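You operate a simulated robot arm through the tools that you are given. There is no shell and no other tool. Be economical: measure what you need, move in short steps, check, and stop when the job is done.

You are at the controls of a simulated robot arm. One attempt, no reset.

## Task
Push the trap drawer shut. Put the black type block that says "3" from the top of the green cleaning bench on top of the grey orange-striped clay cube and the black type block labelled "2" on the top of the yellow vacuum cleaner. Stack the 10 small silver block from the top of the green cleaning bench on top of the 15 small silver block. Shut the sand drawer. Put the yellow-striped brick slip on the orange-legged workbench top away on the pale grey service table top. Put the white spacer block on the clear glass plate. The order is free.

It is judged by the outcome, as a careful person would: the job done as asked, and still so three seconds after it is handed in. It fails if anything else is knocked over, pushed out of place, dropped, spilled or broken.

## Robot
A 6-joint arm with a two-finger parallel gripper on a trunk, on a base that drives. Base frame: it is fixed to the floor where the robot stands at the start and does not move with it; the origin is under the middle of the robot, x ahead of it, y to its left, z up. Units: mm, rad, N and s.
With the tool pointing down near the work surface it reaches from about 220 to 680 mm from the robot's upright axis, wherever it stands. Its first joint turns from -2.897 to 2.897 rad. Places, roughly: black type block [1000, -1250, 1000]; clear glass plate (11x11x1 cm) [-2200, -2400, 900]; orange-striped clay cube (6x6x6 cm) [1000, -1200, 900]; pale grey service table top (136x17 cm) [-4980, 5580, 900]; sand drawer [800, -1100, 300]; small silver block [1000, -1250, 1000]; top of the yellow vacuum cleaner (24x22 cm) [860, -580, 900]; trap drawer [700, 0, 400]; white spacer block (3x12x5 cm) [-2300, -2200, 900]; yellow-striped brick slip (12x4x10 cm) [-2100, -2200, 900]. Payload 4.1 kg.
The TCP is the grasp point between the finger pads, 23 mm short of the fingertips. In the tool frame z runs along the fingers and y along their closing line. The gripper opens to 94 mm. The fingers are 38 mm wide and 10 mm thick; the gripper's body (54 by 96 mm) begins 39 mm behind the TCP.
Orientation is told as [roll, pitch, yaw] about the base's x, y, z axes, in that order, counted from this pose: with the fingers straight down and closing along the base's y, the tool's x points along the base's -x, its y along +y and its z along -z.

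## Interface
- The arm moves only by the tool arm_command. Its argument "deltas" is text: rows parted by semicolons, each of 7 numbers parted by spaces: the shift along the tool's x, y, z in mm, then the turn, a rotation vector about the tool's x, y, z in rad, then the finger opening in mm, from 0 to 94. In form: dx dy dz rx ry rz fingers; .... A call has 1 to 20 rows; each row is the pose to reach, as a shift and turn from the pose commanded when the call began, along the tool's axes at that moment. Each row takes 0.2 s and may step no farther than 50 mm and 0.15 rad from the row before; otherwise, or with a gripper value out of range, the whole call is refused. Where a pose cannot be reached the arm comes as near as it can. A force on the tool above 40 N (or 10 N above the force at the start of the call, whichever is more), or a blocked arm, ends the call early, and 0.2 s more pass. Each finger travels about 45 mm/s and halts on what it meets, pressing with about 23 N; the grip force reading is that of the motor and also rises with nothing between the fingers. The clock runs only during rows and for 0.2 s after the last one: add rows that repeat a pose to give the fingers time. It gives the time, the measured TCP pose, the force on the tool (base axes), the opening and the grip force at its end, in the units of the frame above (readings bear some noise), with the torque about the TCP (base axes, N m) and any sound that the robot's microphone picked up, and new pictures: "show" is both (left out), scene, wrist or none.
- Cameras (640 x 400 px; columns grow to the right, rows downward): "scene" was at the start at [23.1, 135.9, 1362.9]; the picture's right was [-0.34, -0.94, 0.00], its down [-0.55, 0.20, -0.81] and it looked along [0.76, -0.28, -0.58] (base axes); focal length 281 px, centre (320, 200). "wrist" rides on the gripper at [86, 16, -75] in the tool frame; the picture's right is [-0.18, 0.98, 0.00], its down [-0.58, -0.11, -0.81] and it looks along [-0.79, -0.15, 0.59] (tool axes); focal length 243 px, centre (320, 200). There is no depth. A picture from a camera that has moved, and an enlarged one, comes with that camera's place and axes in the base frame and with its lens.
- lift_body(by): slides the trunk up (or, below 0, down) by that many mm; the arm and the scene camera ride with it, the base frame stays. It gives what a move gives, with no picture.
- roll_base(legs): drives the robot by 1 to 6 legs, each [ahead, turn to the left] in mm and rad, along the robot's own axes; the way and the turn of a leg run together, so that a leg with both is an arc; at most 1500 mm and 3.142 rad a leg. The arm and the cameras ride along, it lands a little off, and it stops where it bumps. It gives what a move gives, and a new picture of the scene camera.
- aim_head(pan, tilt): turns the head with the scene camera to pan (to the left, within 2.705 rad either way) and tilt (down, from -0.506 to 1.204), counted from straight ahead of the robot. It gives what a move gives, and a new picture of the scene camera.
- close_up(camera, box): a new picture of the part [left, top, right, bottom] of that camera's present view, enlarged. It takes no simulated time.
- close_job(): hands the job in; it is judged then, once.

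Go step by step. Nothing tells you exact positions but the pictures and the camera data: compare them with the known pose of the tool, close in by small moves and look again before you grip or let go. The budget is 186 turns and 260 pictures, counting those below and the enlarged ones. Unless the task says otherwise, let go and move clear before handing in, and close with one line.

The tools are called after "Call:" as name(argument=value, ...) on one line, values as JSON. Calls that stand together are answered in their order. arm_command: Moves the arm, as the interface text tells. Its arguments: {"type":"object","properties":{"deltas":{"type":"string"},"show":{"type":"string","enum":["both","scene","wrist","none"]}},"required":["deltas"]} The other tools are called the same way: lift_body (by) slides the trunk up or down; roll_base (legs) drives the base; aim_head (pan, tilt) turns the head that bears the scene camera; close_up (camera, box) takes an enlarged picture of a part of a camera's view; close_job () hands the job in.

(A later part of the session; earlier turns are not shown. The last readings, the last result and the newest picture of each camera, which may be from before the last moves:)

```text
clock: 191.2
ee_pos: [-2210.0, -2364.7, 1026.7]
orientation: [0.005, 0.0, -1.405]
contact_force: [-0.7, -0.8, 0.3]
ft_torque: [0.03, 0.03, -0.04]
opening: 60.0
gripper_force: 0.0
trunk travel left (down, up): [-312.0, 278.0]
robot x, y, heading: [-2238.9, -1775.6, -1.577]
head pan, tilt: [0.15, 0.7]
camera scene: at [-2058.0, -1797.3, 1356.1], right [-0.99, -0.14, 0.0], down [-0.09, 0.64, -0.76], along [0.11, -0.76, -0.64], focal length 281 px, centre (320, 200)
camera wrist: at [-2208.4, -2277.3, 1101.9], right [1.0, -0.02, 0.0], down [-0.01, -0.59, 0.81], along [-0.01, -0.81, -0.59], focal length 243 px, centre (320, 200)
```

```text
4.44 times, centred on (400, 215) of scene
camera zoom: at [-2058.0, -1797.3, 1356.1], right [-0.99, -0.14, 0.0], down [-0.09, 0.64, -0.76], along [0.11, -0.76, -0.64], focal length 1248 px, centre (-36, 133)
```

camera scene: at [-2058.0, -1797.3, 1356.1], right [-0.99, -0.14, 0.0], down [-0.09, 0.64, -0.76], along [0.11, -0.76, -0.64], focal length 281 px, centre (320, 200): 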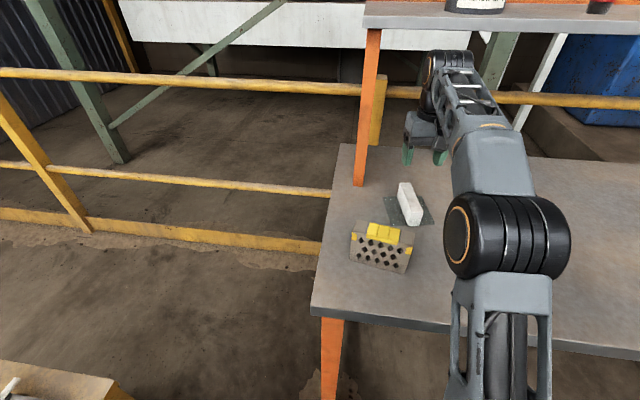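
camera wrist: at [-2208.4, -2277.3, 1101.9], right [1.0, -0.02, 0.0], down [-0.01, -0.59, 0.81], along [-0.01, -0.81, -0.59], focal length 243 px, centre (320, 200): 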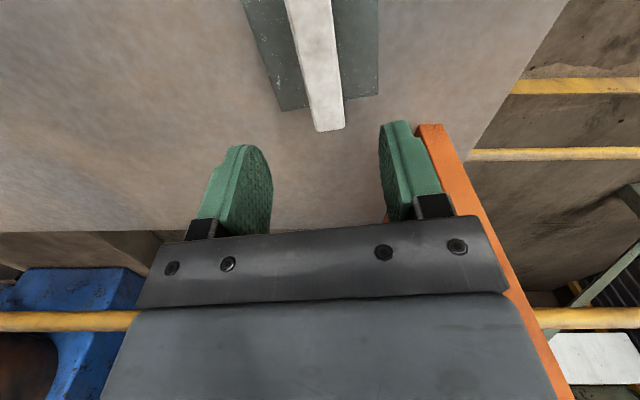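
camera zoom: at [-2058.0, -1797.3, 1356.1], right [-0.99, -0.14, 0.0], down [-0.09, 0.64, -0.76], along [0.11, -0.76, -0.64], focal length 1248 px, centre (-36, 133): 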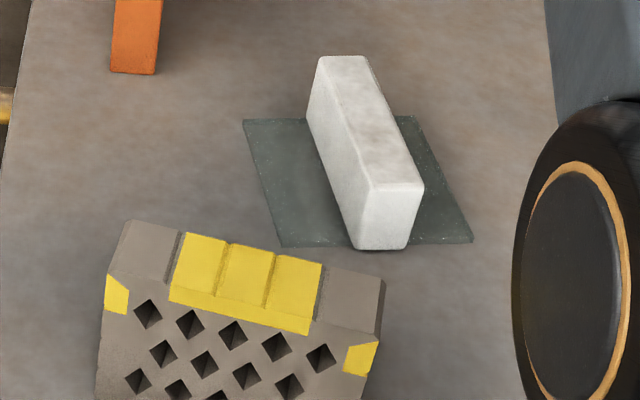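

The spacer rests on the glass, centred. Now moving over the brick slip at (-2128, -2206), turning the fingers to close across its 4 cm thickness.

Call:
arm_command(deltas="18 13.4 -10 0 0 -0.14 60; 36 26.8 -20 0 0 -0.28 60; 54 40 -20 0 0 -0.42 60; 72 53.6 -20 0 0 -0.56 70; 90 67 -20 0 0 -0.7 70; 107 80 -20 0 0 -0.84 70; 125 94 -20 0 0 -0.98 70; 143.3 107.2 -20 0 0 -1.1 70; 143.3 107.2 -10 0 0 -1.2 70; 143.3 107.2 0 0 0 -1.2 70")

Call:
close_up(camera="scene", box=[320, 170, 480, 290])

```text
clock: 193.4
ee_pos: [-2128.4, -2204.5, 1024.5]
orientation: [0.0, -0.005, -0.201]
contact_force: [-0.2, 0.0, 0.4]
ft_torque: [-0.03, 0.02, 0.01]
opening: 70.1
gripper_force: 0.0
trunk travel left (down, up): [-312.0, 278.0]
robot x, y, heading: [-2236.2, -1771.1, -1.579]
head pan, tilt: [0.15, 0.7]
camera scene: at [-2058.0, -1797.3, 1356.1], right [-0.99, -0.14, 0.0], down [-0.09, 0.64, -0.76], along [0.11, -0.76, -0.64], focal length 281 px, centre (320, 200)
camera wrist: at [-2210.8, -2171.1, 1099.4], right [0.38, 0.93, 0.0], down [0.55, -0.22, 0.81], along [0.75, -0.31, -0.59], focal length 243 px, centre (320, 200)
```

scene: 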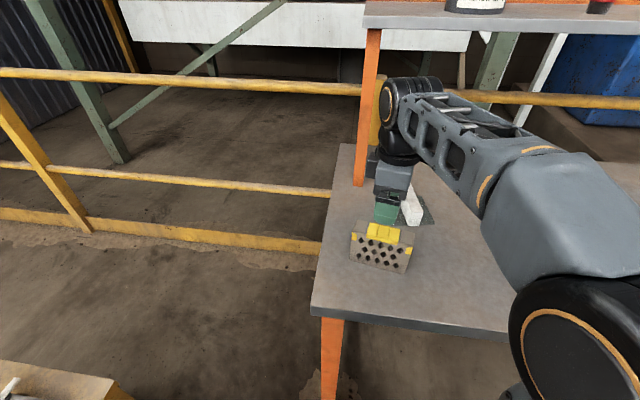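
wrist: 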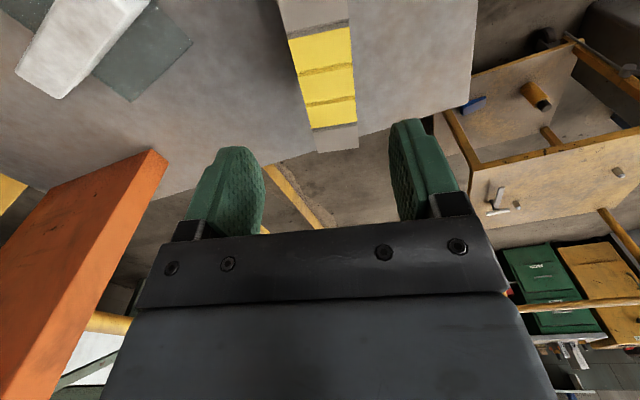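

```text
3.33 times, centred on (400, 230) of scene
camera zoom: at [-2058.0, -1797.3, 1356.1], right [-0.99, -0.14, 0.0], down [-0.09, 0.64, -0.76], along [0.11, -0.76, -0.64], focal length 936 px, centre (53, 100)
```

zoom: 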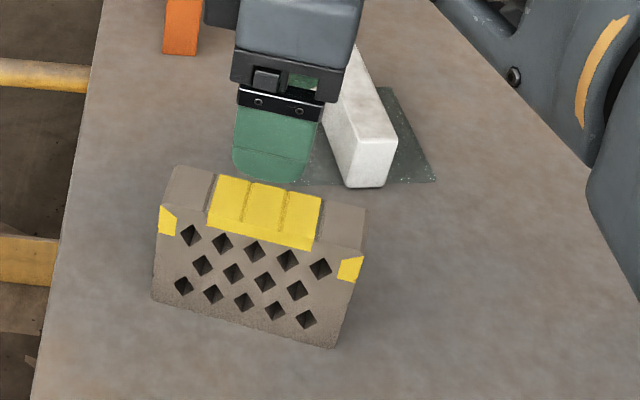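

Call:
arm_command(deltas="5 1.5 20 0 0 0 70; 5 1.5 35 0 0 0 70; 5 1.5 35 0 0 0 70", show="wrist")

Call:
close_up(camera="scene", box=[340, 170, 440, 280])

```text
clock: 194.2
ee_pos: [-2132.8, -2202.5, 989.5]
orientation: [0.002, -0.003, -0.204]
contact_force: [0.3, -0.4, -0.4]
ft_torque: [0.03, 0.0, 0.01]
opening: 70.0
gripper_force: 0.0
trunk travel left (down, up): [-312.0, 278.0]
robot x, y, heading: [-2242.0, -1769.1, -1.58]
head pan, tilt: [0.15, 0.7]
camera wrist: at [-2215.3, -2168.6, 1063.9], right [0.38, 0.92, 0.0], down [0.54, -0.23, 0.81], along [0.75, -0.31, -0.59], focal length 243 px, centre (320, 200)
```

wrist: 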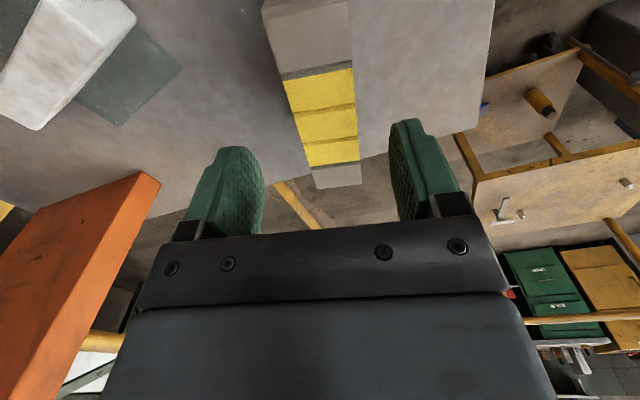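

```text
3.64 times, centred on (390, 225) of scene
camera zoom: at [-2057.9, -1797.3, 1356.1], right [-0.99, -0.14, 0.0], down [-0.09, 0.64, -0.76], along [0.11, -0.76, -0.64], focal length 1021 px, centre (66, 109)
```

zoom: 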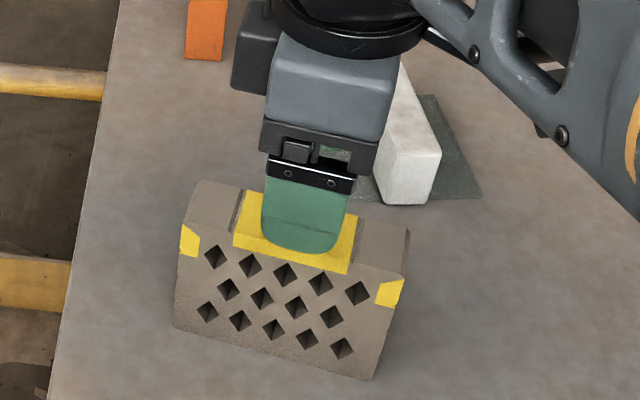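

Call:
arm_command(deltas="2 3.5 20 0 0 0 70; 2 3.5 45 0 0 0 70; 2 3.5 69 0 0 0 70; 2 3.5 69 0 0 0 70", show="wrist")

Call:
close_up(camera="scene", box=[340, 170, 440, 280])

```text
clock: 195.2
ee_pos: [-2134.2, -2198.4, 922.4]
orientation: [0.001, -0.002, -0.205]
contact_force: [-0.3, -0.2, -0.9]
ft_torque: [0.02, 0.0, 0.0]
opening: 69.9
gripper_force: 0.0
trunk travel left (down, up): [-312.0, 278.0]
robot x, y, heading: [-2240.4, -1768.7, -1.581]
head pan, tilt: [0.15, 0.7]
camera wrist: at [-2217.0, -2164.9, 995.4], right [0.38, 0.92, 0.0], down [0.54, -0.22, 0.81], along [0.75, -0.31, -0.59], focal length 243 px, centre (320, 200)
```

wrist: 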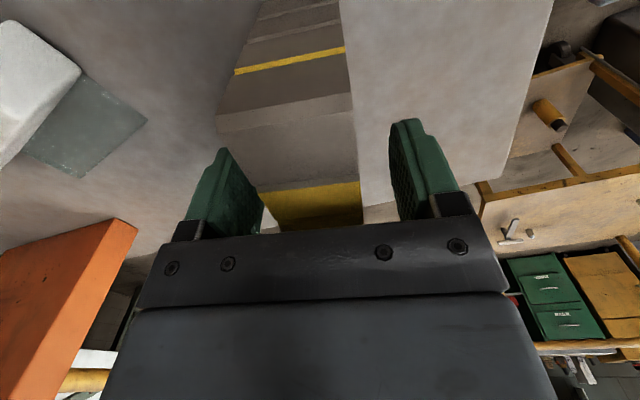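

```text
3.64 times, centred on (390, 225) of scene
camera zoom: at [-2057.9, -1797.4, 1356.1], right [-0.99, -0.14, 0.0], down [-0.09, 0.64, -0.76], along [0.11, -0.76, -0.64], focal length 1021 px, centre (66, 109)
```

zoom: 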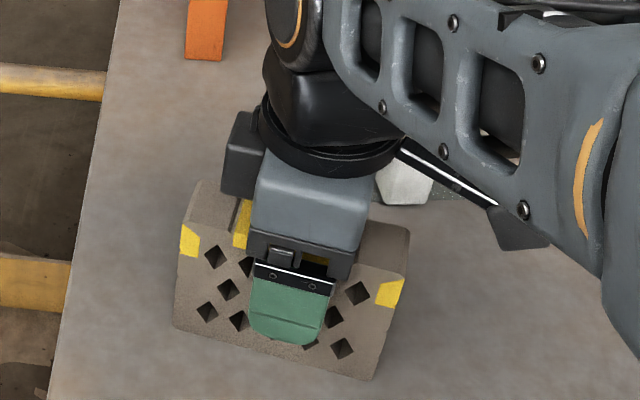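

Straddling the brick cleanly. Closing and test-lifting.

Call:
arm_command(deltas="0 0 0 0 0 0 58; 0 0 0 0 0 0 46; 0 0 0 0 0 0 36; 0 0 0 0 0 0 28; 0 0 0 0 0 0 25; 0 0 0 0 0 0 25; 0 0 -10 0 0 0 25; 0 0 -30 0 0 0 25; 0 0 -30 0 0 0 25")

```text
clock: 197.2
ee_pos: [-2134.7, -2197.7, 951.7]
orientation: [0.002, -0.005, -0.207]
contact_force: [0.5, 0.2, -2.3]
ft_torque: [0.02, 0.01, 0.04]
opening: 34.8
gripper_force: 22.9
trunk travel left (down, up): [-312.0, 278.0]
robot x, y, heading: [-2240.0, -1770.6, -1.582]
head pan, tilt: [0.15, 0.7]
camera scene: at [-2057.9, -1797.4, 1356.1], right [-0.99, -0.14, 0.0], down [-0.09, 0.64, -0.76], along [0.11, -0.76, -0.64], focal length 281 px, centre (320, 200)
camera wrist: at [-2217.1, -2164.1, 1026.1], right [0.38, 0.92, 0.0], down [0.54, -0.23, 0.81], along [0.75, -0.31, -0.59], focal length 243 px, centre (320, 200)
```

scene: 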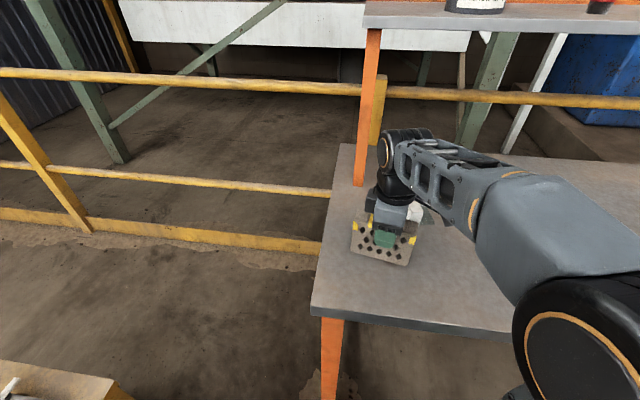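
wrist: 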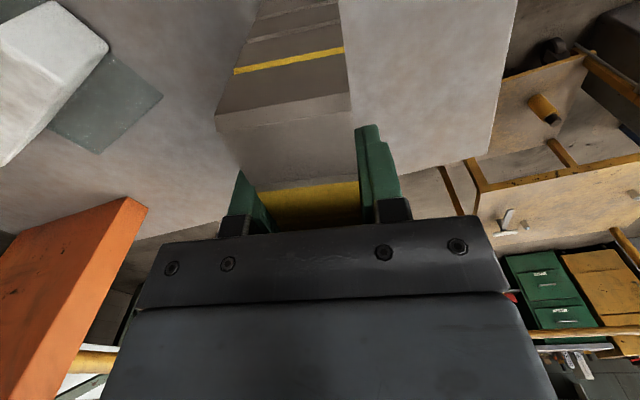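

Brick slip is held. Raising it and backing away from the bench.

Call:
arm_command(deltas="0 0 -40 0 0 0 25; 0 0 -80 0 0 0 25; 0 0 -120 0 0 0 25; 0 25 -150 0 0 0 25; 0 50 -150 0 0 0 25; 0 50 -150 0 0 0 25", show="none")

Call:
close_up(camera="scene", box=[320, 130, 560, 280])

Call:
roll_base(legs=[[-700, 0], [0, -3.1]])

Call:
aim_head(pan=0.2, tilt=0.25)

```text
clock: 198.7
ee_pos: [-2124.0, -2149.2, 1102.8]
orientation: [-0.002, -0.002, -0.203]
contact_force: [-0.2, -0.4, -2.8]
ft_torque: [-0.01, 0.0, -0.06]
opening: 35.2
gripper_force: 22.9
trunk travel left (down, up): [-312.0, 278.0]
robot x, y, heading: [-2237.5, -1771.9, -1.58]
head pan, tilt: [0.15, 0.7]
```

```text
2.67 times, centred on (440, 205) of scene
camera zoom: at [-2057.9, -1797.2, 1356.1], right [-0.99, -0.14, 0.0], down [-0.09, 0.64, -0.77], along [0.11, -0.76, -0.64], focal length 748 px, centre (0, 187)
```

zoom: 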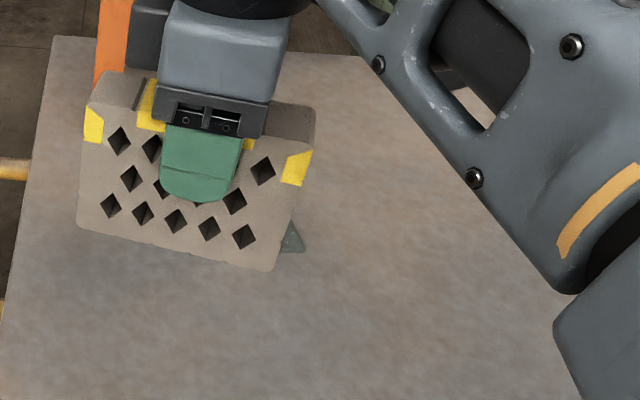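

```text
clock: 209.7
ee_pos: [-2365.7, -695.8, 1101.9]
orientation: [0.002, -0.003, 2.99]
contact_force: [-1.0, 0.0, -2.6]
ft_torque: [0.0, -0.02, 0.01]
opening: 35.1
gripper_force: 22.9
trunk travel left (down, up): [-312.0, 278.0]
robot x, y, heading: [-2232.9, -1069.8, 1.615]
head pan, tilt: [0.15, 0.7]
camera scene: at [-2412.7, -1052.0, 1356.1], right [0.98, 0.19, 0.0], down [0.13, -0.63, -0.76], along [-0.15, 0.75, -0.64], focal length 281 px, centre (320, 200)
```

scene: 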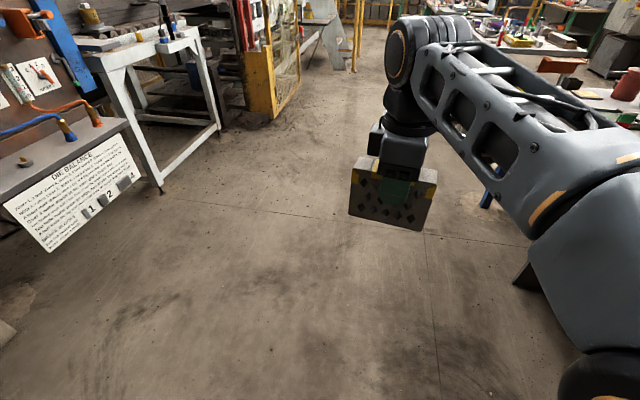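

```text
clock: 210.6
ee_pos: [-2365.5, -694.7, 1103.0]
orientation: [0.003, -0.003, 2.989]
contact_force: [-0.8, 0.1, -2.5]
ft_torque: [-0.01, -0.03, 0.02]
opening: 35.1
gripper_force: 23.2
trunk travel left (down, up): [-312.0, 278.0]
robot x, y, heading: [-2235.0, -1069.9, 1.617]
head pan, tilt: [0.201, 0.25]
camera scene: at [-2418.9, -1044.7, 1396.8], right [0.97, 0.24, 0.0], down [0.06, -0.24, -0.97], along [-0.24, 0.94, -0.25], focal length 281 px, centre (320, 200)
```

scene: 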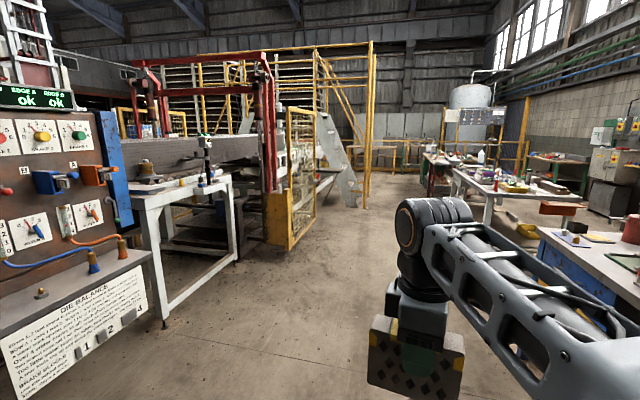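

The aisle north is clear at x≈-2200. Driving toward the service table at (-4980, 5580), stopping to look.

Call:
roll_base(legs=[[0, -0.04], [1450, 0], [1450, 0], [1300, 0]])

Call:
aim_head(pan=0.7, tilt=0.3)

```text
clock: 231.1
ee_pos: [-2427.8, 3491.4, 1103.5]
orientation: [0.001, -0.003, 2.969]
contact_force: [0.5, -0.4, -1.9]
ft_torque: [0.01, -0.03, -0.01]
opening: 34.6
gripper_force: 23.0
trunk travel left (down, up): [-312.0, 278.0]
robot x, y, heading: [-2303.6, 3114.3, 1.599]
head pan, tilt: [0.201, 0.25]
camera scene: at [-2486.9, 3140.8, 1396.9], right [0.97, 0.22, 0.0], down [0.06, -0.24, -0.97], along [-0.22, 0.94, -0.25], focal length 281 px, centre (320, 200)
```

scene: 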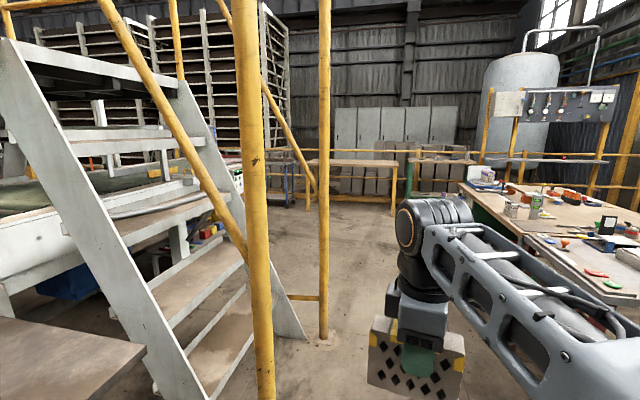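

```text
clock: 232.0
ee_pos: [-2428.1, 3489.8, 1102.5]
orientation: [0.001, -0.004, 2.97]
contact_force: [0.5, -0.4, -2.4]
ft_torque: [-0.03, -0.02, 0.02]
opening: 34.8
gripper_force: 22.8
trunk travel left (down, up): [-312.0, 278.0]
robot x, y, heading: [-2303.8, 3112.6, 1.596]
head pan, tilt: [0.7, 0.3]
camera scene: at [-2527.9, 3119.7, 1392.2], right [0.75, 0.66, 0.0], down [0.2, -0.22, -0.96], along [-0.63, 0.72, -0.3], focal length 281 px, centre (320, 200)
```

scene: 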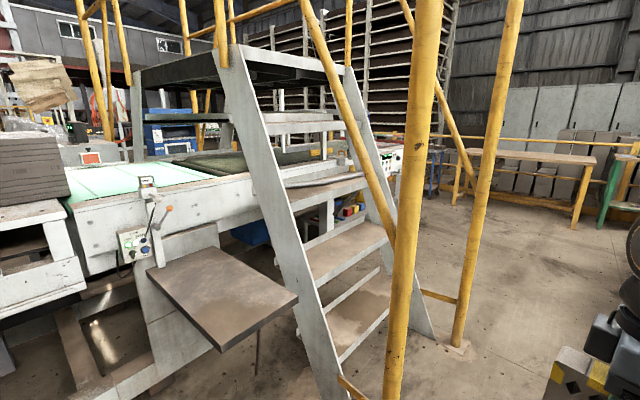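

Posts and stairs are on the left at x≤-2815; my lane at x≈-2300 is clear. Continuing north, then looking west.

Call:
roll_base(legs=[[0, -0.03], [1500, 0], [950, 0]])

Call:
aim_head(pan=1.55, tilt=0.35)

```text
clock: 244.4
ee_pos: [-2412.1, 5958.9, 1102.4]
orientation: [0.001, -0.004, 2.943]
contact_force: [-0.3, -0.2, -4.0]
ft_torque: [0.01, -0.01, -0.01]
opening: 34.8
gripper_force: 22.2
trunk travel left (down, up): [-312.0, 278.0]
robot x, y, heading: [-2297.6, 5580.0, 1.572]
head pan, tilt: [0.7, 0.3]
camera scene: at [-2523.2, 5591.0, 1392.2], right [0.77, 0.64, 0.0], down [0.19, -0.23, -0.96], along [-0.61, 0.73, -0.3], focal length 281 px, centre (320, 200)
```

scene: 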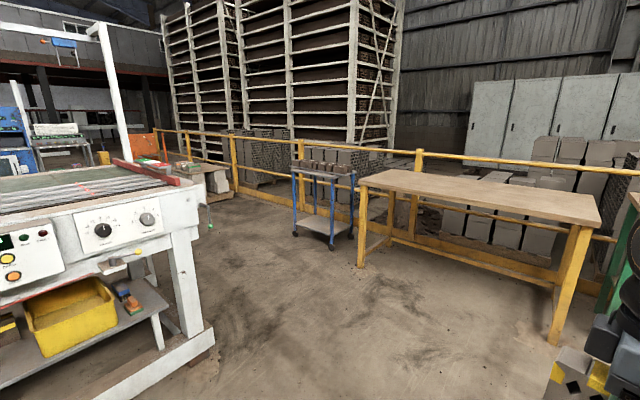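

```text
clock: 245.6
ee_pos: [-2412.0, 5957.5, 1100.6]
orientation: [0.002, -0.003, 2.941]
contact_force: [0.5, -0.7, -2.1]
ft_torque: [0.02, 0.0, -0.01]
opening: 34.8
gripper_force: 22.9
trunk travel left (down, up): [-312.0, 278.0]
robot x, y, heading: [-2293.2, 5577.4, 1.567]
head pan, tilt: [1.55, 0.351]
camera scene: at [-2556.4, 5521.8, 1387.5], right [0.03, 1.0, 0.0], down [0.34, -0.01, -0.94], along [-0.94, 0.02, -0.34], focal length 281 px, centre (320, 200)
```

scene: 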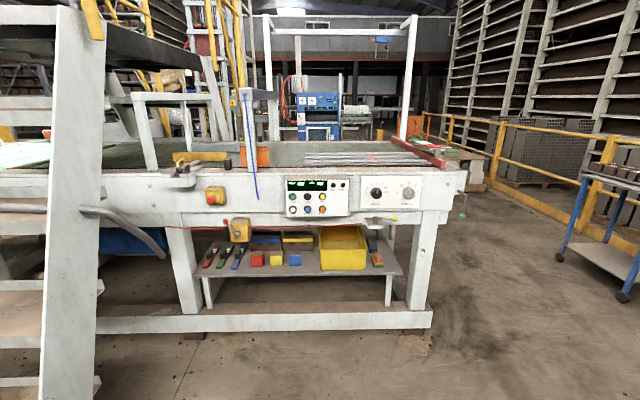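

Call:
close_up(camera="scene", box=[230, 60, 470, 210])

Call:
close_up(camera="scene", box=[90, 60, 330, 210])

```text
2.67 times, centred on (350, 135) of scene
camera zoom: at [-2556.4, 5521.8, 1387.5], right [0.03, 1.0, 0.0], down [0.34, -0.01, -0.94], along [-0.94, 0.02, -0.34], focal length 748 px, centre (240, 373)
```

zoom: 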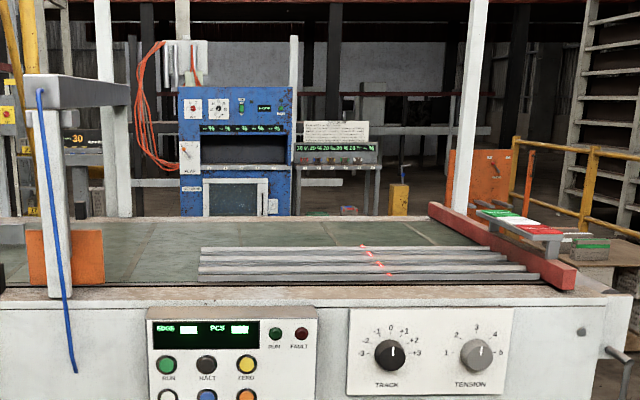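

```text
2.67 times, centred on (210, 135) of scene
camera zoom: at [-2556.4, 5521.8, 1387.5], right [0.03, 1.0, 0.0], down [0.34, -0.01, -0.94], along [-0.94, 0.02, -0.34], focal length 748 px, centre (613, 373)
```

zoom: 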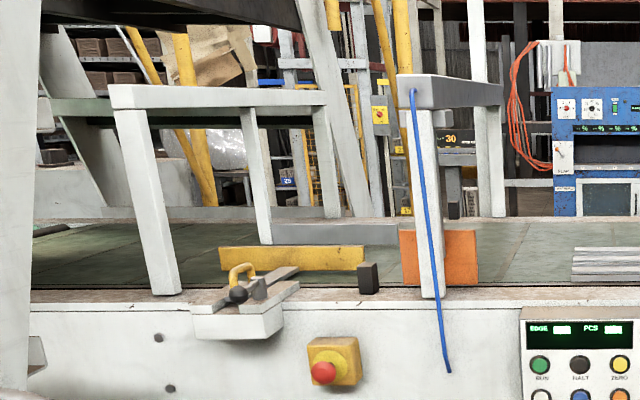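

The service table seems to be on the far side of this machine. The corridor north of the machine (y≈6400…7550) is open, so I'll go round that way.

Call:
roll_base(legs=[[1330, 0], [0, 1.571], [1500, 0]])

Call:
aim_head(pan=0.2, tilt=0.4)

```text
clock: 263.2
ee_pos: [-4164.3, 6772.3, 1103.4]
orientation: [0.001, -0.003, -1.74]
contact_force: [-0.4, 0.2, -2.4]
ft_torque: [0.05, -0.02, 0.01]
opening: 35.0
gripper_force: 23.2
trunk travel left (down, up): [-312.0, 278.0]
robot x, y, heading: [-3790.9, 6898.6, -3.118]
head pan, tilt: [1.55, 0.351]
camera scene: at [-3724.5, 6640.1, 1387.5], right [-1.0, -0.01, 0.0], down [0.0, 0.34, -0.94], along [0.01, -0.94, -0.34], focal length 281 px, centre (320, 200)
```

scene: 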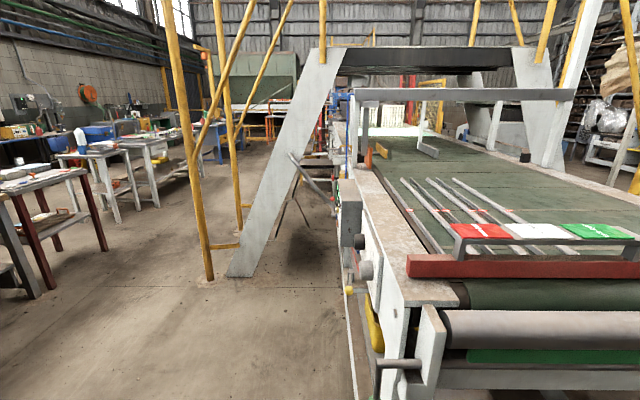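

```text
clock: 264.7
ee_pos: [-4165.3, 6770.8, 1102.1]
orientation: [0.0, -0.002, -1.741]
contact_force: [-0.4, -0.5, -2.1]
ft_torque: [-0.01, 0.02, -0.04]
opening: 34.9
gripper_force: 23.4
trunk travel left (down, up): [-312.0, 278.0]
robot x, y, heading: [-3791.7, 6899.8, -3.115]
head pan, tilt: [0.201, 0.4]
camera scene: at [-3815.4, 6712.2, 1382.9], right [-0.23, 0.97, 0.0], down [0.38, 0.09, -0.92], along [-0.9, -0.21, -0.39], focal length 281 px, centre (320, 200)
```

scene: 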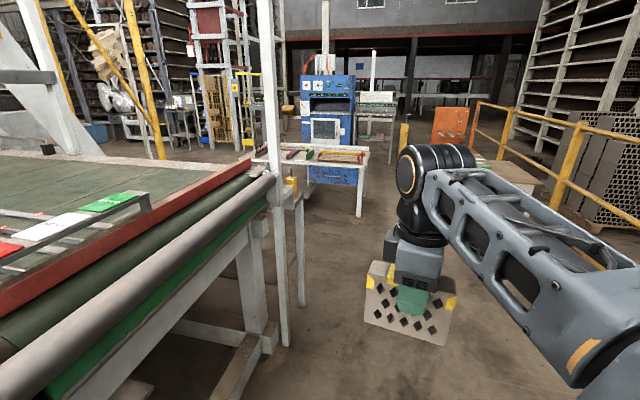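

Nothing resembling it is visible on this side yet; I'll go 1300 mm further west and look along the machine's far side.

Call:
roll_base(legs=[[1300, 0]])

Call:
aim_head(pan=1.45, tilt=0.45)

```text
clock: 271.1
ee_pos: [-5443.0, 6744.6, 1101.7]
orientation: [0.0, -0.002, -1.749]
contact_force: [-0.3, -0.7, -2.6]
ft_torque: [0.03, 0.01, 0.02]
opening: 34.9
gripper_force: 23.0
trunk travel left (down, up): [-312.0, 278.0]
robot x, y, heading: [-5069.7, 6870.9, -3.121]
head pan, tilt: [0.201, 0.4]
camera scene: at [-5094.8, 6682.5, 1382.9], right [-0.22, 0.98, 0.0], down [0.38, 0.09, -0.92], along [-0.9, -0.2, -0.39], focal length 281 px, centre (320, 200)
```

scene: 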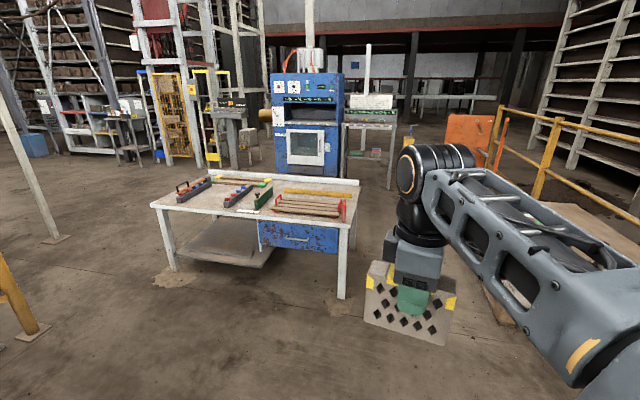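

```text
clock: 272.6
ee_pos: [-5444.1, 6745.5, 1102.2]
orientation: [0.002, -0.002, -1.749]
contact_force: [0.5, 0.2, -2.7]
ft_torque: [0.02, -0.01, 0.0]
opening: 34.7
gripper_force: 23.7
trunk travel left (down, up): [-312.0, 278.0]
robot x, y, heading: [-5066.9, 6871.9, -3.122]
head pan, tilt: [1.45, 0.45]
camera scene: at [-5013.8, 6611.3, 1378.3], right [-0.99, 0.1, 0.0], down [0.04, 0.43, -0.9], along [-0.09, -0.9, -0.44], focal length 281 px, centre (320, 200)
```

scene: 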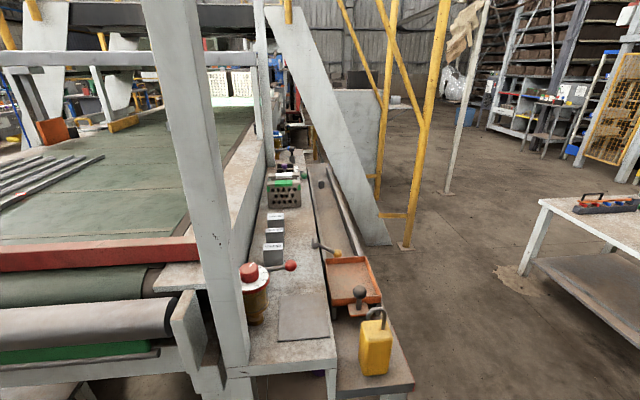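

There is a narrow pale grey table along the machine's far side, with a brick-like item on it already. Looking closer.

Call:
close_up(camera="scene", box=[230, 130, 430, 270])

Call:
close_up(camera="scene", box=[220, 250, 440, 400])

```text
2.86 times, centred on (330, 200) of scene
camera zoom: at [-5013.8, 6611.3, 1378.3], right [-0.99, 0.1, 0.0], down [0.04, 0.43, -0.9], along [-0.09, -0.9, -0.44], focal length 802 px, centre (291, 200)
```

zoom: 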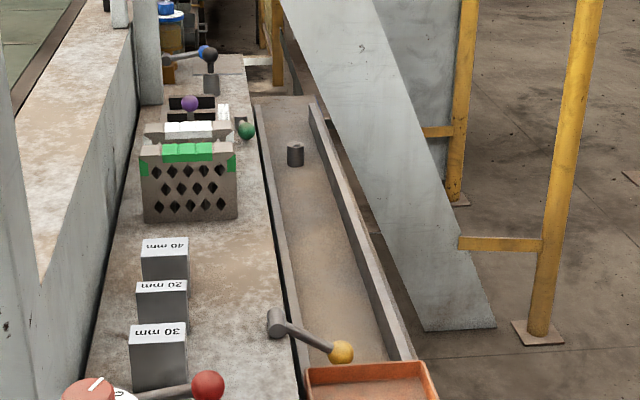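

```text
2.67 times, centred on (330, 325) of scene
camera zoom: at [-5013.8, 6611.3, 1378.3], right [-0.99, 0.1, 0.0], down [0.04, 0.43, -0.9], along [-0.09, -0.9, -0.44], focal length 748 px, centre (293, -133)
```

zoom: 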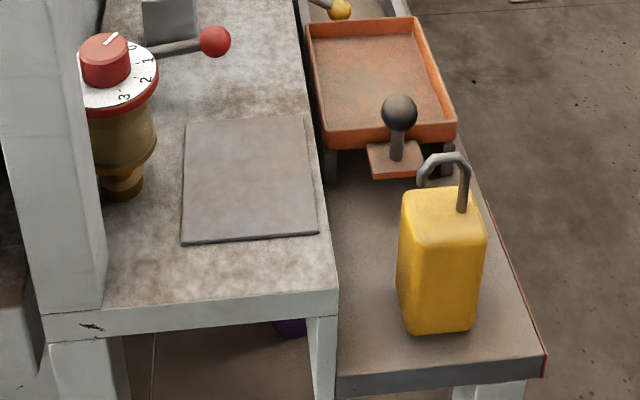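

This is the place: table top z≈900, with other brick slips (green, white) standing across it at y≤5669 and a free gap to y≈5800. I'll drive round to its west side and face it at y≈5745.

Call:
roll_base(legs=[[585, 0], [0, 1.551], [1125, 0]])

Call:
aim_head(pan=1.3, tilt=0.55)

```text
clock: 285.0
ee_pos: [-5563.4, 5336.7, 1103.4]
orientation: [0.001, -0.002, -0.236]
contact_force: [0.3, 0.0, -3.0]
ft_torque: [0.02, 0.02, 0.02]
opening: 34.9
gripper_force: 23.3
trunk travel left (down, up): [-312.0, 278.0]
robot x, y, heading: [-5665.8, 5715.6, -1.607]
head pan, tilt: [1.45, 0.45]
camera scene: at [-5405.7, 5756.6, 1378.3], right [-0.16, -0.99, 0.0], down [-0.43, 0.07, -0.9], along [0.89, -0.14, -0.44], focal length 281 px, centre (320, 200)
```

scene: 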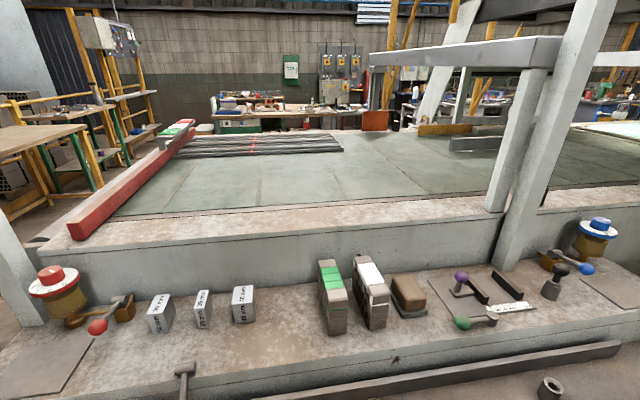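

```text
clock: 285.7
ee_pos: [-5563.2, 5335.5, 1102.0]
orientation: [0.002, -0.002, -0.238]
contact_force: [0.5, -0.2, -2.7]
ft_torque: [0.03, 0.01, 0.01]
opening: 34.9
gripper_force: 23.4
trunk travel left (down, up): [-312.0, 278.0]
robot x, y, heading: [-5665.0, 5717.6, -1.606]
head pan, tilt: [1.3, 0.55]
camera scene: at [-5410.8, 5743.8, 1369.2], right [-0.3, -0.95, 0.0], down [-0.5, 0.16, -0.85], along [0.81, -0.26, -0.52], focal length 281 px, centre (320, 200)
```

scene: 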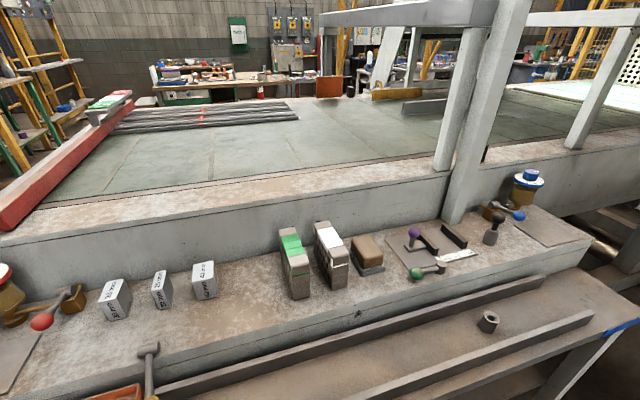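

Clear view: the free gap is y≈5690…5815 between the green slip and the gauge blocks. Turning to face the table.

Call:
roll_base(legs=[[0, 1.606], [90, 0]])

Call:
arm_command(deltas="0 0 0 0 0 0.14 25; 0 0 0 0 0 0.28 25; 0 0 0 0 0 0.42 25; 0 0 0 0 0 0.56 25; 0 0 0 0 0 0.7 25; 0 0 0 0 0 0.84 25; 0 0 0 0 0 0.98 25; 0 0 0 0 0 1.12 25; 0 0 0 0 0 1.26 25; 0 0 0 0 0 1.37 25; 0 0 0 0 0 1.37 25")

Call:
aim_head(pan=-0.3, tilt=0.65)

```text
clock: 290.8
ee_pos: [-5202.7, 5853.1, 1102.0]
orientation: [0.0, 0.0, 1.414]
contact_force: [-0.3, 0.0, -2.1]
ft_torque: [-0.03, 0.01, 0.03]
opening: 34.9
gripper_force: 23.0
trunk travel left (down, up): [-312.0, 278.0]
robot x, y, heading: [-5577.8, 5723.8, 0.039]
head pan, tilt: [1.3, 0.55]
camera scene: at [-5620.8, 5972.7, 1369.2], right [0.97, -0.23, 0.0], down [-0.12, -0.51, -0.85], along [0.2, 0.83, -0.52], focal length 281 px, centre (320, 200)
```

scene: 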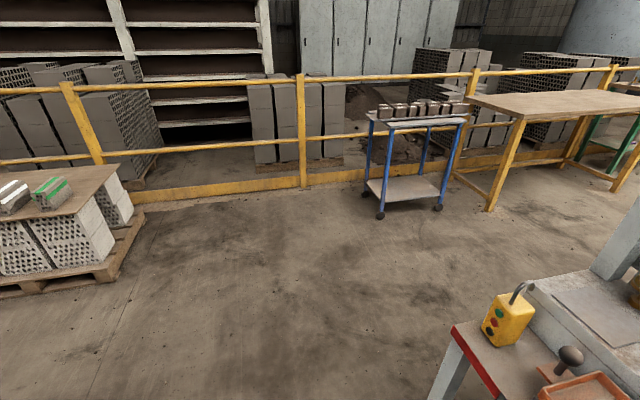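

```text
clock: 293.2
ee_pos: [-5202.5, 5853.2, 1102.4]
orientation: [0.001, 0.001, 0.042]
contact_force: [-0.1, -0.1, -2.3]
ft_torque: [0.0, 0.0, -0.02]
opening: 35.0
gripper_force: 22.8
trunk travel left (down, up): [-312.0, 278.0]
robot x, y, heading: [-5572.8, 5722.2, 0.037]
head pan, tilt: [1.3, 0.55]
camera scene: at [-5620.8, 5972.7, 1369.2], right [0.97, -0.23, 0.0], down [-0.12, -0.51, -0.85], along [0.2, 0.83, -0.52], focal length 281 px, centre (320, 200)
camera wrist: at [-5290.3, 5865.6, 1176.4], right [0.14, 0.99, 0.0], down [0.59, -0.09, 0.81], along [0.8, -0.11, -0.59], focal length 243 px, centre (320, 200)
```

scene: 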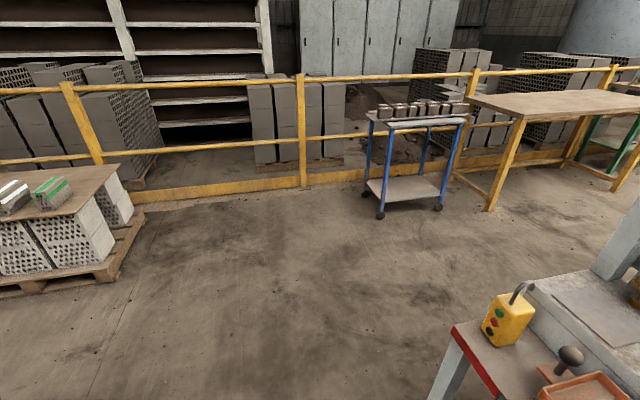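
wrist: 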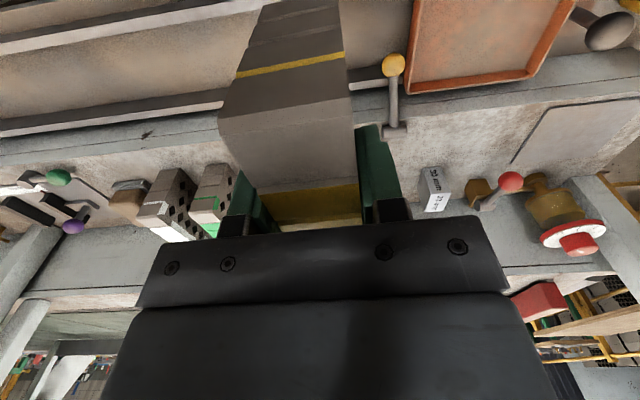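

```text
clock: 294.9
ee_pos: [-5202.2, 5853.6, 1101.9]
orientation: [0.001, -0.001, 0.044]
contact_force: [-0.1, 0.3, -2.3]
ft_torque: [-0.01, 0.03, 0.03]
opening: 34.9
gripper_force: 23.3
trunk travel left (down, up): [-312.0, 278.0]
robot x, y, heading: [-5574.6, 5727.4, 0.038]
head pan, tilt: [-0.3, 0.649]
camera scene: at [-5557.4, 5863.0, 1360.4], right [-0.26, -0.97, 0.0], down [-0.58, 0.16, -0.8], along [0.77, -0.2, -0.6], focal length 281 px, centre (320, 200)
```

scene: 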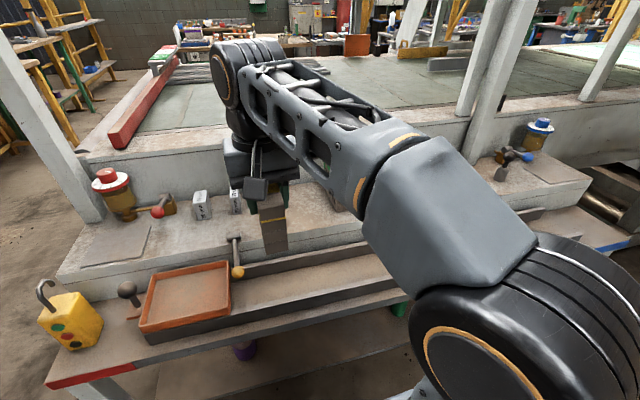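

Facing the table. Moving the brick slip above the gap at (-4985, 5752), staying high.

Call:
arm_command(deltas="-35 -18 0 0 0 0.01 25; -70 -36 0 0 0 0.02 25; -105 -55 0 0 0 0.03 25; -140 -73 0 0 0 0.04 25; -176 -91 0 0 0 0.04 25; -212.5 -110.2 0 0 0 0.04 25; -212.5 -110.2 0 0 0 0.04 25")

Call:
close_up(camera="scene", box=[140, 130, 400, 300])

```text
clock: 296.5
ee_pos: [-4993.3, 5751.5, 1090.7]
orientation: [0.002, 0.001, 0.006]
contact_force: [0.2, -0.3, -2.5]
ft_torque: [0.0, 0.04, -0.01]
opening: 35.0
gripper_force: 23.0
out of reach, approached as far as the arm can: row 6, 7
trunk travel left (down, up): [-312.0, 278.0]
robot x, y, heading: [-5575.5, 5718.5, 0.037]
head pan, tilt: [-0.3, 0.649]
camera scene: at [-5557.0, 5862.7, 1360.4], right [-0.26, -0.97, 0.0], down [-0.58, 0.16, -0.8], along [0.77, -0.21, -0.6], focal length 281 px, centre (320, 200)
camera wrist: at [-5080.6, 5767.5, 1165.9], right [0.18, 0.98, 0.0], down [0.58, -0.11, 0.81], along [0.79, -0.14, -0.59], focal length 243 px, centre (320, 200)
```

scene: 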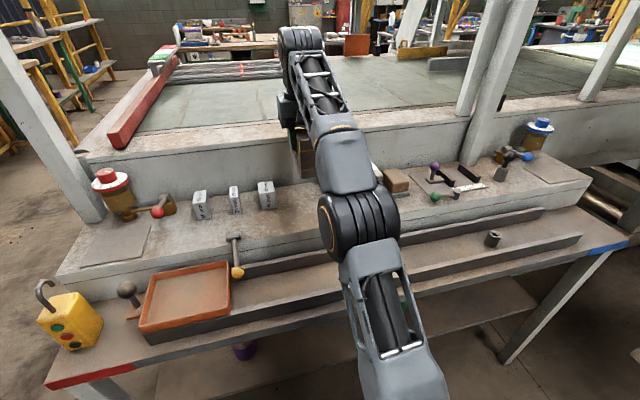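
wrist: 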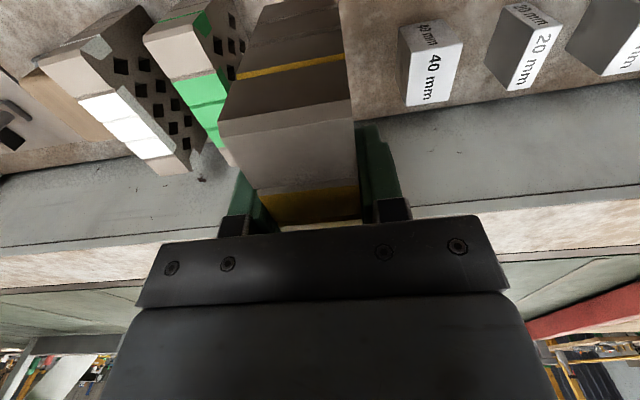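

```text
2.35 times, centred on (270, 215) of scene
camera zoom: at [-5557.0, 5862.7, 1360.4], right [-0.26, -0.97, 0.0], down [-0.58, 0.16, -0.8], along [0.77, -0.21, -0.6], focal length 660 px, centre (438, 165)
```

zoom: 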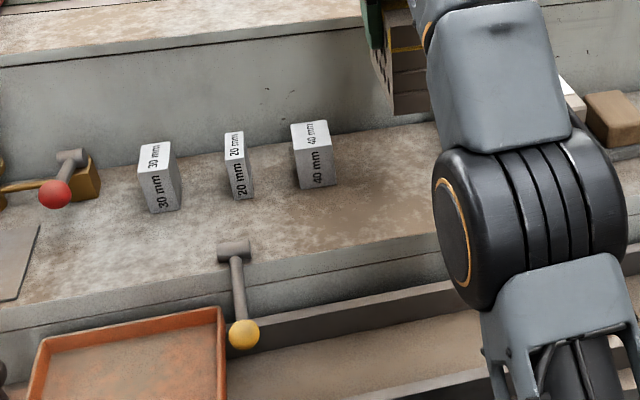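

The slip hangs clear between the green slip (edge y≤5690) and the 40 mm block (y≥5815). Lowering most of the way.

Call:
arm_command(deltas="0 0 30 0 0 0 25; 0 0 60 0 0 0 25; 0 0 90 0 0 0 25; 0 0 90 0 0 0 25")

Call:
close_up(camera="wrist", box=[120, 0, 520, 250])

```text
clock: 297.5
ee_pos: [-4994.6, 5752.2, 1001.9]
orientation: [0.003, 0.0, 0.004]
contact_force: [0.1, -0.7, -3.7]
ft_torque: [0.03, 0.04, 0.0]
opening: 34.9
gripper_force: 22.8
trunk travel left (down, up): [-312.0, 278.0]
robot x, y, heading: [-5576.2, 5722.5, 0.041]
head pan, tilt: [-0.3, 0.649]
camera scene: at [-5557.2, 5862.9, 1360.4], right [-0.26, -0.97, 0.0], down [-0.58, 0.16, -0.8], along [0.77, -0.21, -0.6], focal length 281 px, centre (320, 200)
camera wrist: at [-5081.9, 5766.9, 1076.5], right [0.18, 0.98, 0.0], down [0.58, -0.11, 0.81], along [0.79, -0.14, -0.59], focal length 243 px, centre (320, 200)
```

scene: 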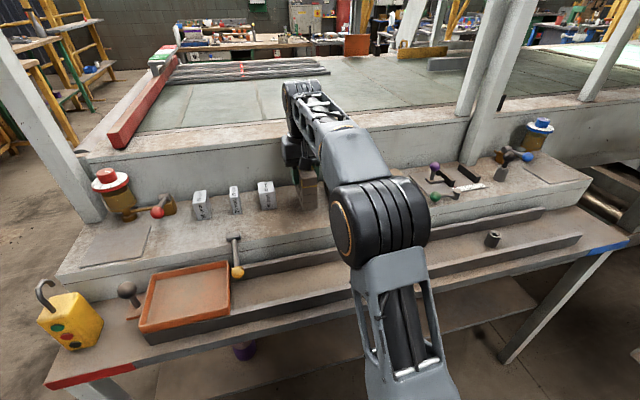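
wrist: 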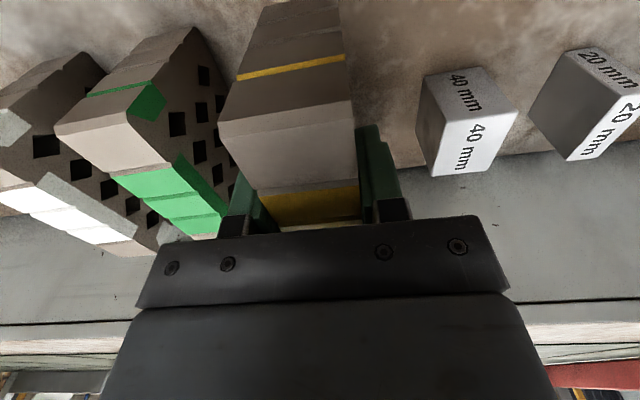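

```text
1.60 times, centred on (320, 125) of wrist
camera zoom: at [-5081.9, 5766.9, 1076.5], right [0.18, 0.98, 0.0], down [0.58, -0.11, 0.81], along [0.79, -0.14, -0.59], focal length 388 px, centre (320, 320)
```

zoom: 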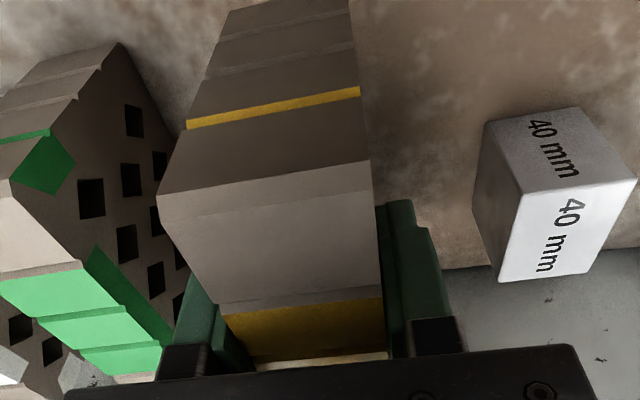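

Call:
arm_command(deltas="0 5 10 0 0 0 25; 0 5 20 0 0 0 25; 0 5 24 0 0 0 25; 0 5 26 0 0 0 25; 0 5 27 0 0 0 25; 0 5 28 0 0 0 25; 0 5 29 0 0 0 25; 0 5 30 0 0 0 25; 0 5 31 0 0 0 25; 0 5 32 0 0 0 25", show="none")

Call:
close_up(camera="scene", box=[240, 140, 400, 240])

```text
clock: 299.7
ee_pos: [-4995.3, 5758.5, 972.3]
orientation: [0.004, -0.003, 0.004]
contact_force: [0.6, 0.1, 8.0]
ft_torque: [-0.13, -0.71, 0.06]
opening: 34.8
gripper_force: 22.8
trunk travel left (down, up): [-312.0, 278.0]
robot x, y, heading: [-5576.3, 5723.7, 0.041]
head pan, tilt: [-0.3, 0.649]
```

```text
4.00 times, centred on (320, 190) of scene
camera zoom: at [-5558.3, 5862.9, 1360.6], right [-0.26, -0.97, 0.0], down [-0.58, 0.16, -0.8], along [0.77, -0.21, -0.6], focal length 1123 px, centre (320, 240)
```

zoom: 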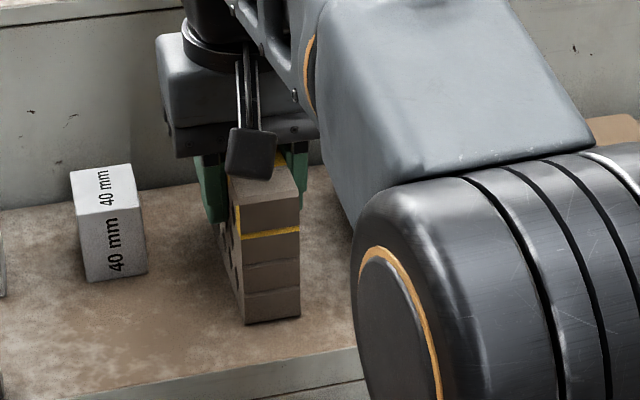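

Contact with the table at z≈972. Releasing and lifting straight up.

Call:
arm_command(deltas="0 0 0 0 0 0 30; 0 0 0 0 0 0 36; 0 0 0 0 0 0 42; 0 0 0 0 0 0 50; 0 0 0 0 0 0 52; 0 0 0 0 0 0 52; 0 0 -15 0 0 0 52; 0 0 -45 0 0 0 52; 0 0 -85 0 0 0 52; 0 0 -110 0 0 0 52; 0 0 -110 0 0 0 52")

Call:
close_up(camera="scene", box=[240, 140, 400, 240])

```text
clock: 302.1
ee_pos: [-4993.7, 5756.3, 1080.1]
orientation: [0.001, 0.003, 0.005]
contact_force: [-0.1, -0.8, 0.7]
ft_torque: [0.03, 0.02, -0.03]
opening: 51.9
gripper_force: 0.0
trunk travel left (down, up): [-312.0, 278.0]
robot x, y, heading: [-5575.8, 5722.7, 0.04]
head pan, tilt: [-0.3, 0.649]
camera scene: at [-5557.5, 5862.9, 1360.4], right [-0.26, -0.97, 0.0], down [-0.58, 0.16, -0.8], along [0.77, -0.21, -0.6], focal length 281 px, centre (320, 200)
camera wrist: at [-5080.9, 5772.6, 1154.3], right [0.18, 0.98, 0.0], down [0.58, -0.11, 0.81], along [0.79, -0.14, -0.59], focal length 243 px, centre (320, 200)
```

scene: 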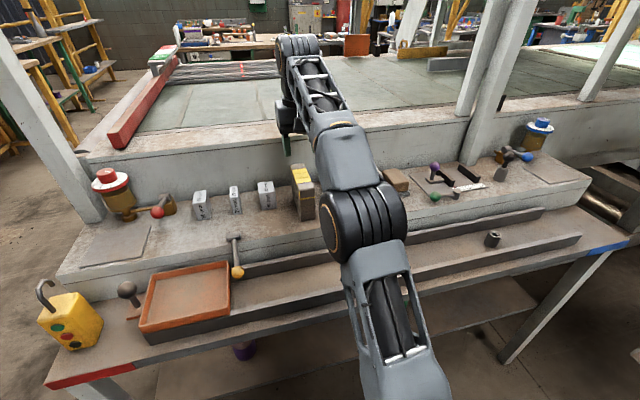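
wrist: 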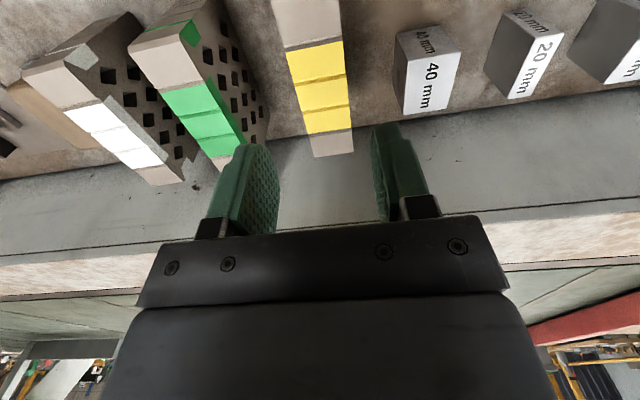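

```text
4.00 times, centred on (320, 190) of scene
camera zoom: at [-5557.5, 5862.9, 1360.4], right [-0.26, -0.97, 0.0], down [-0.58, 0.16, -0.8], along [0.77, -0.21, -0.6], focal length 1123 px, centre (320, 240)
```

zoom: 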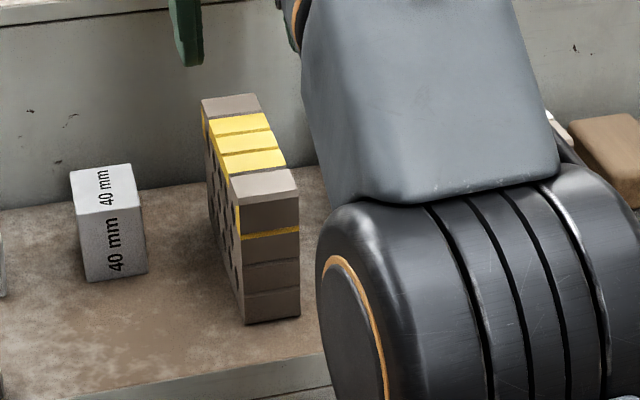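

The yellow-striped slip stands steady on the service table. I'll retract the arm clear of the table and take a last look.

Call:
arm_command(deltas="30 0 -20 0 0 0 52; 75 0 -25 0 0 0 52; 120 0 -25 0 0 0 52; 165 0 -25 0 0 0 52; 210 0 -25 0 0 0 52; 210 0 -25 0 0 0 52", show="scene")

Call:
close_up(camera="scene", box=[170, 130, 490, 260])

```text
clock: 303.5
ee_pos: [-5206.4, 5752.9, 1104.0]
orientation: [0.004, -0.001, 0.002]
contact_force: [-0.3, -0.7, -0.4]
ft_torque: [-0.03, 0.03, -0.02]
opening: 52.1
gripper_force: 0.0
trunk travel left (down, up): [-312.0, 278.0]
robot x, y, heading: [-5579.1, 5719.9, 0.043]
head pan, tilt: [-0.3, 0.649]
camera scene: at [-5558.0, 5862.8, 1360.4], right [-0.26, -0.97, 0.0], down [-0.58, 0.16, -0.8], along [0.77, -0.21, -0.6], focal length 281 px, centre (320, 200)
```

scene: 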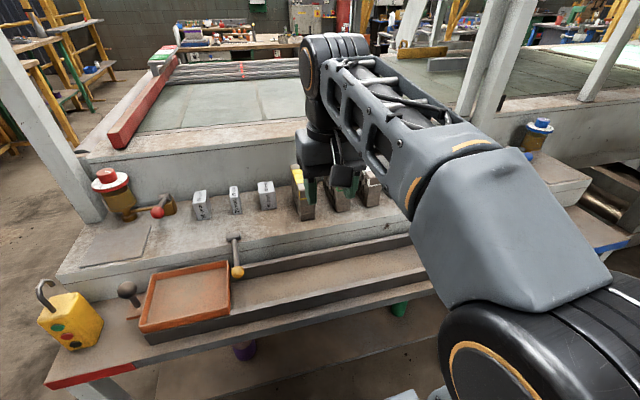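

```text
2.00 times, centred on (330, 195) of scene
camera zoom: at [-5558.0, 5862.8, 1360.4], right [-0.26, -0.97, 0.0], down [-0.58, 0.16, -0.8], along [0.77, -0.21, -0.6], focal length 561 px, centre (300, 210)
```

zoom: 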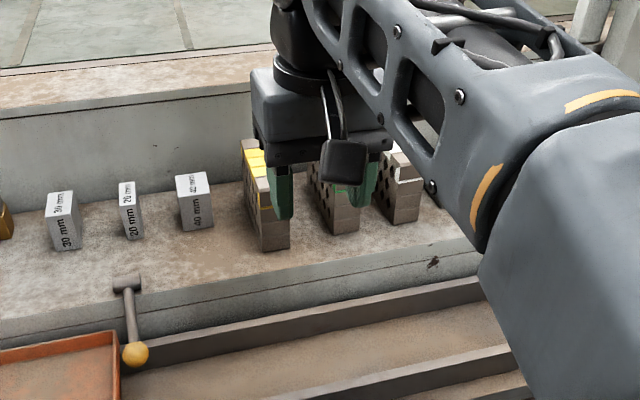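

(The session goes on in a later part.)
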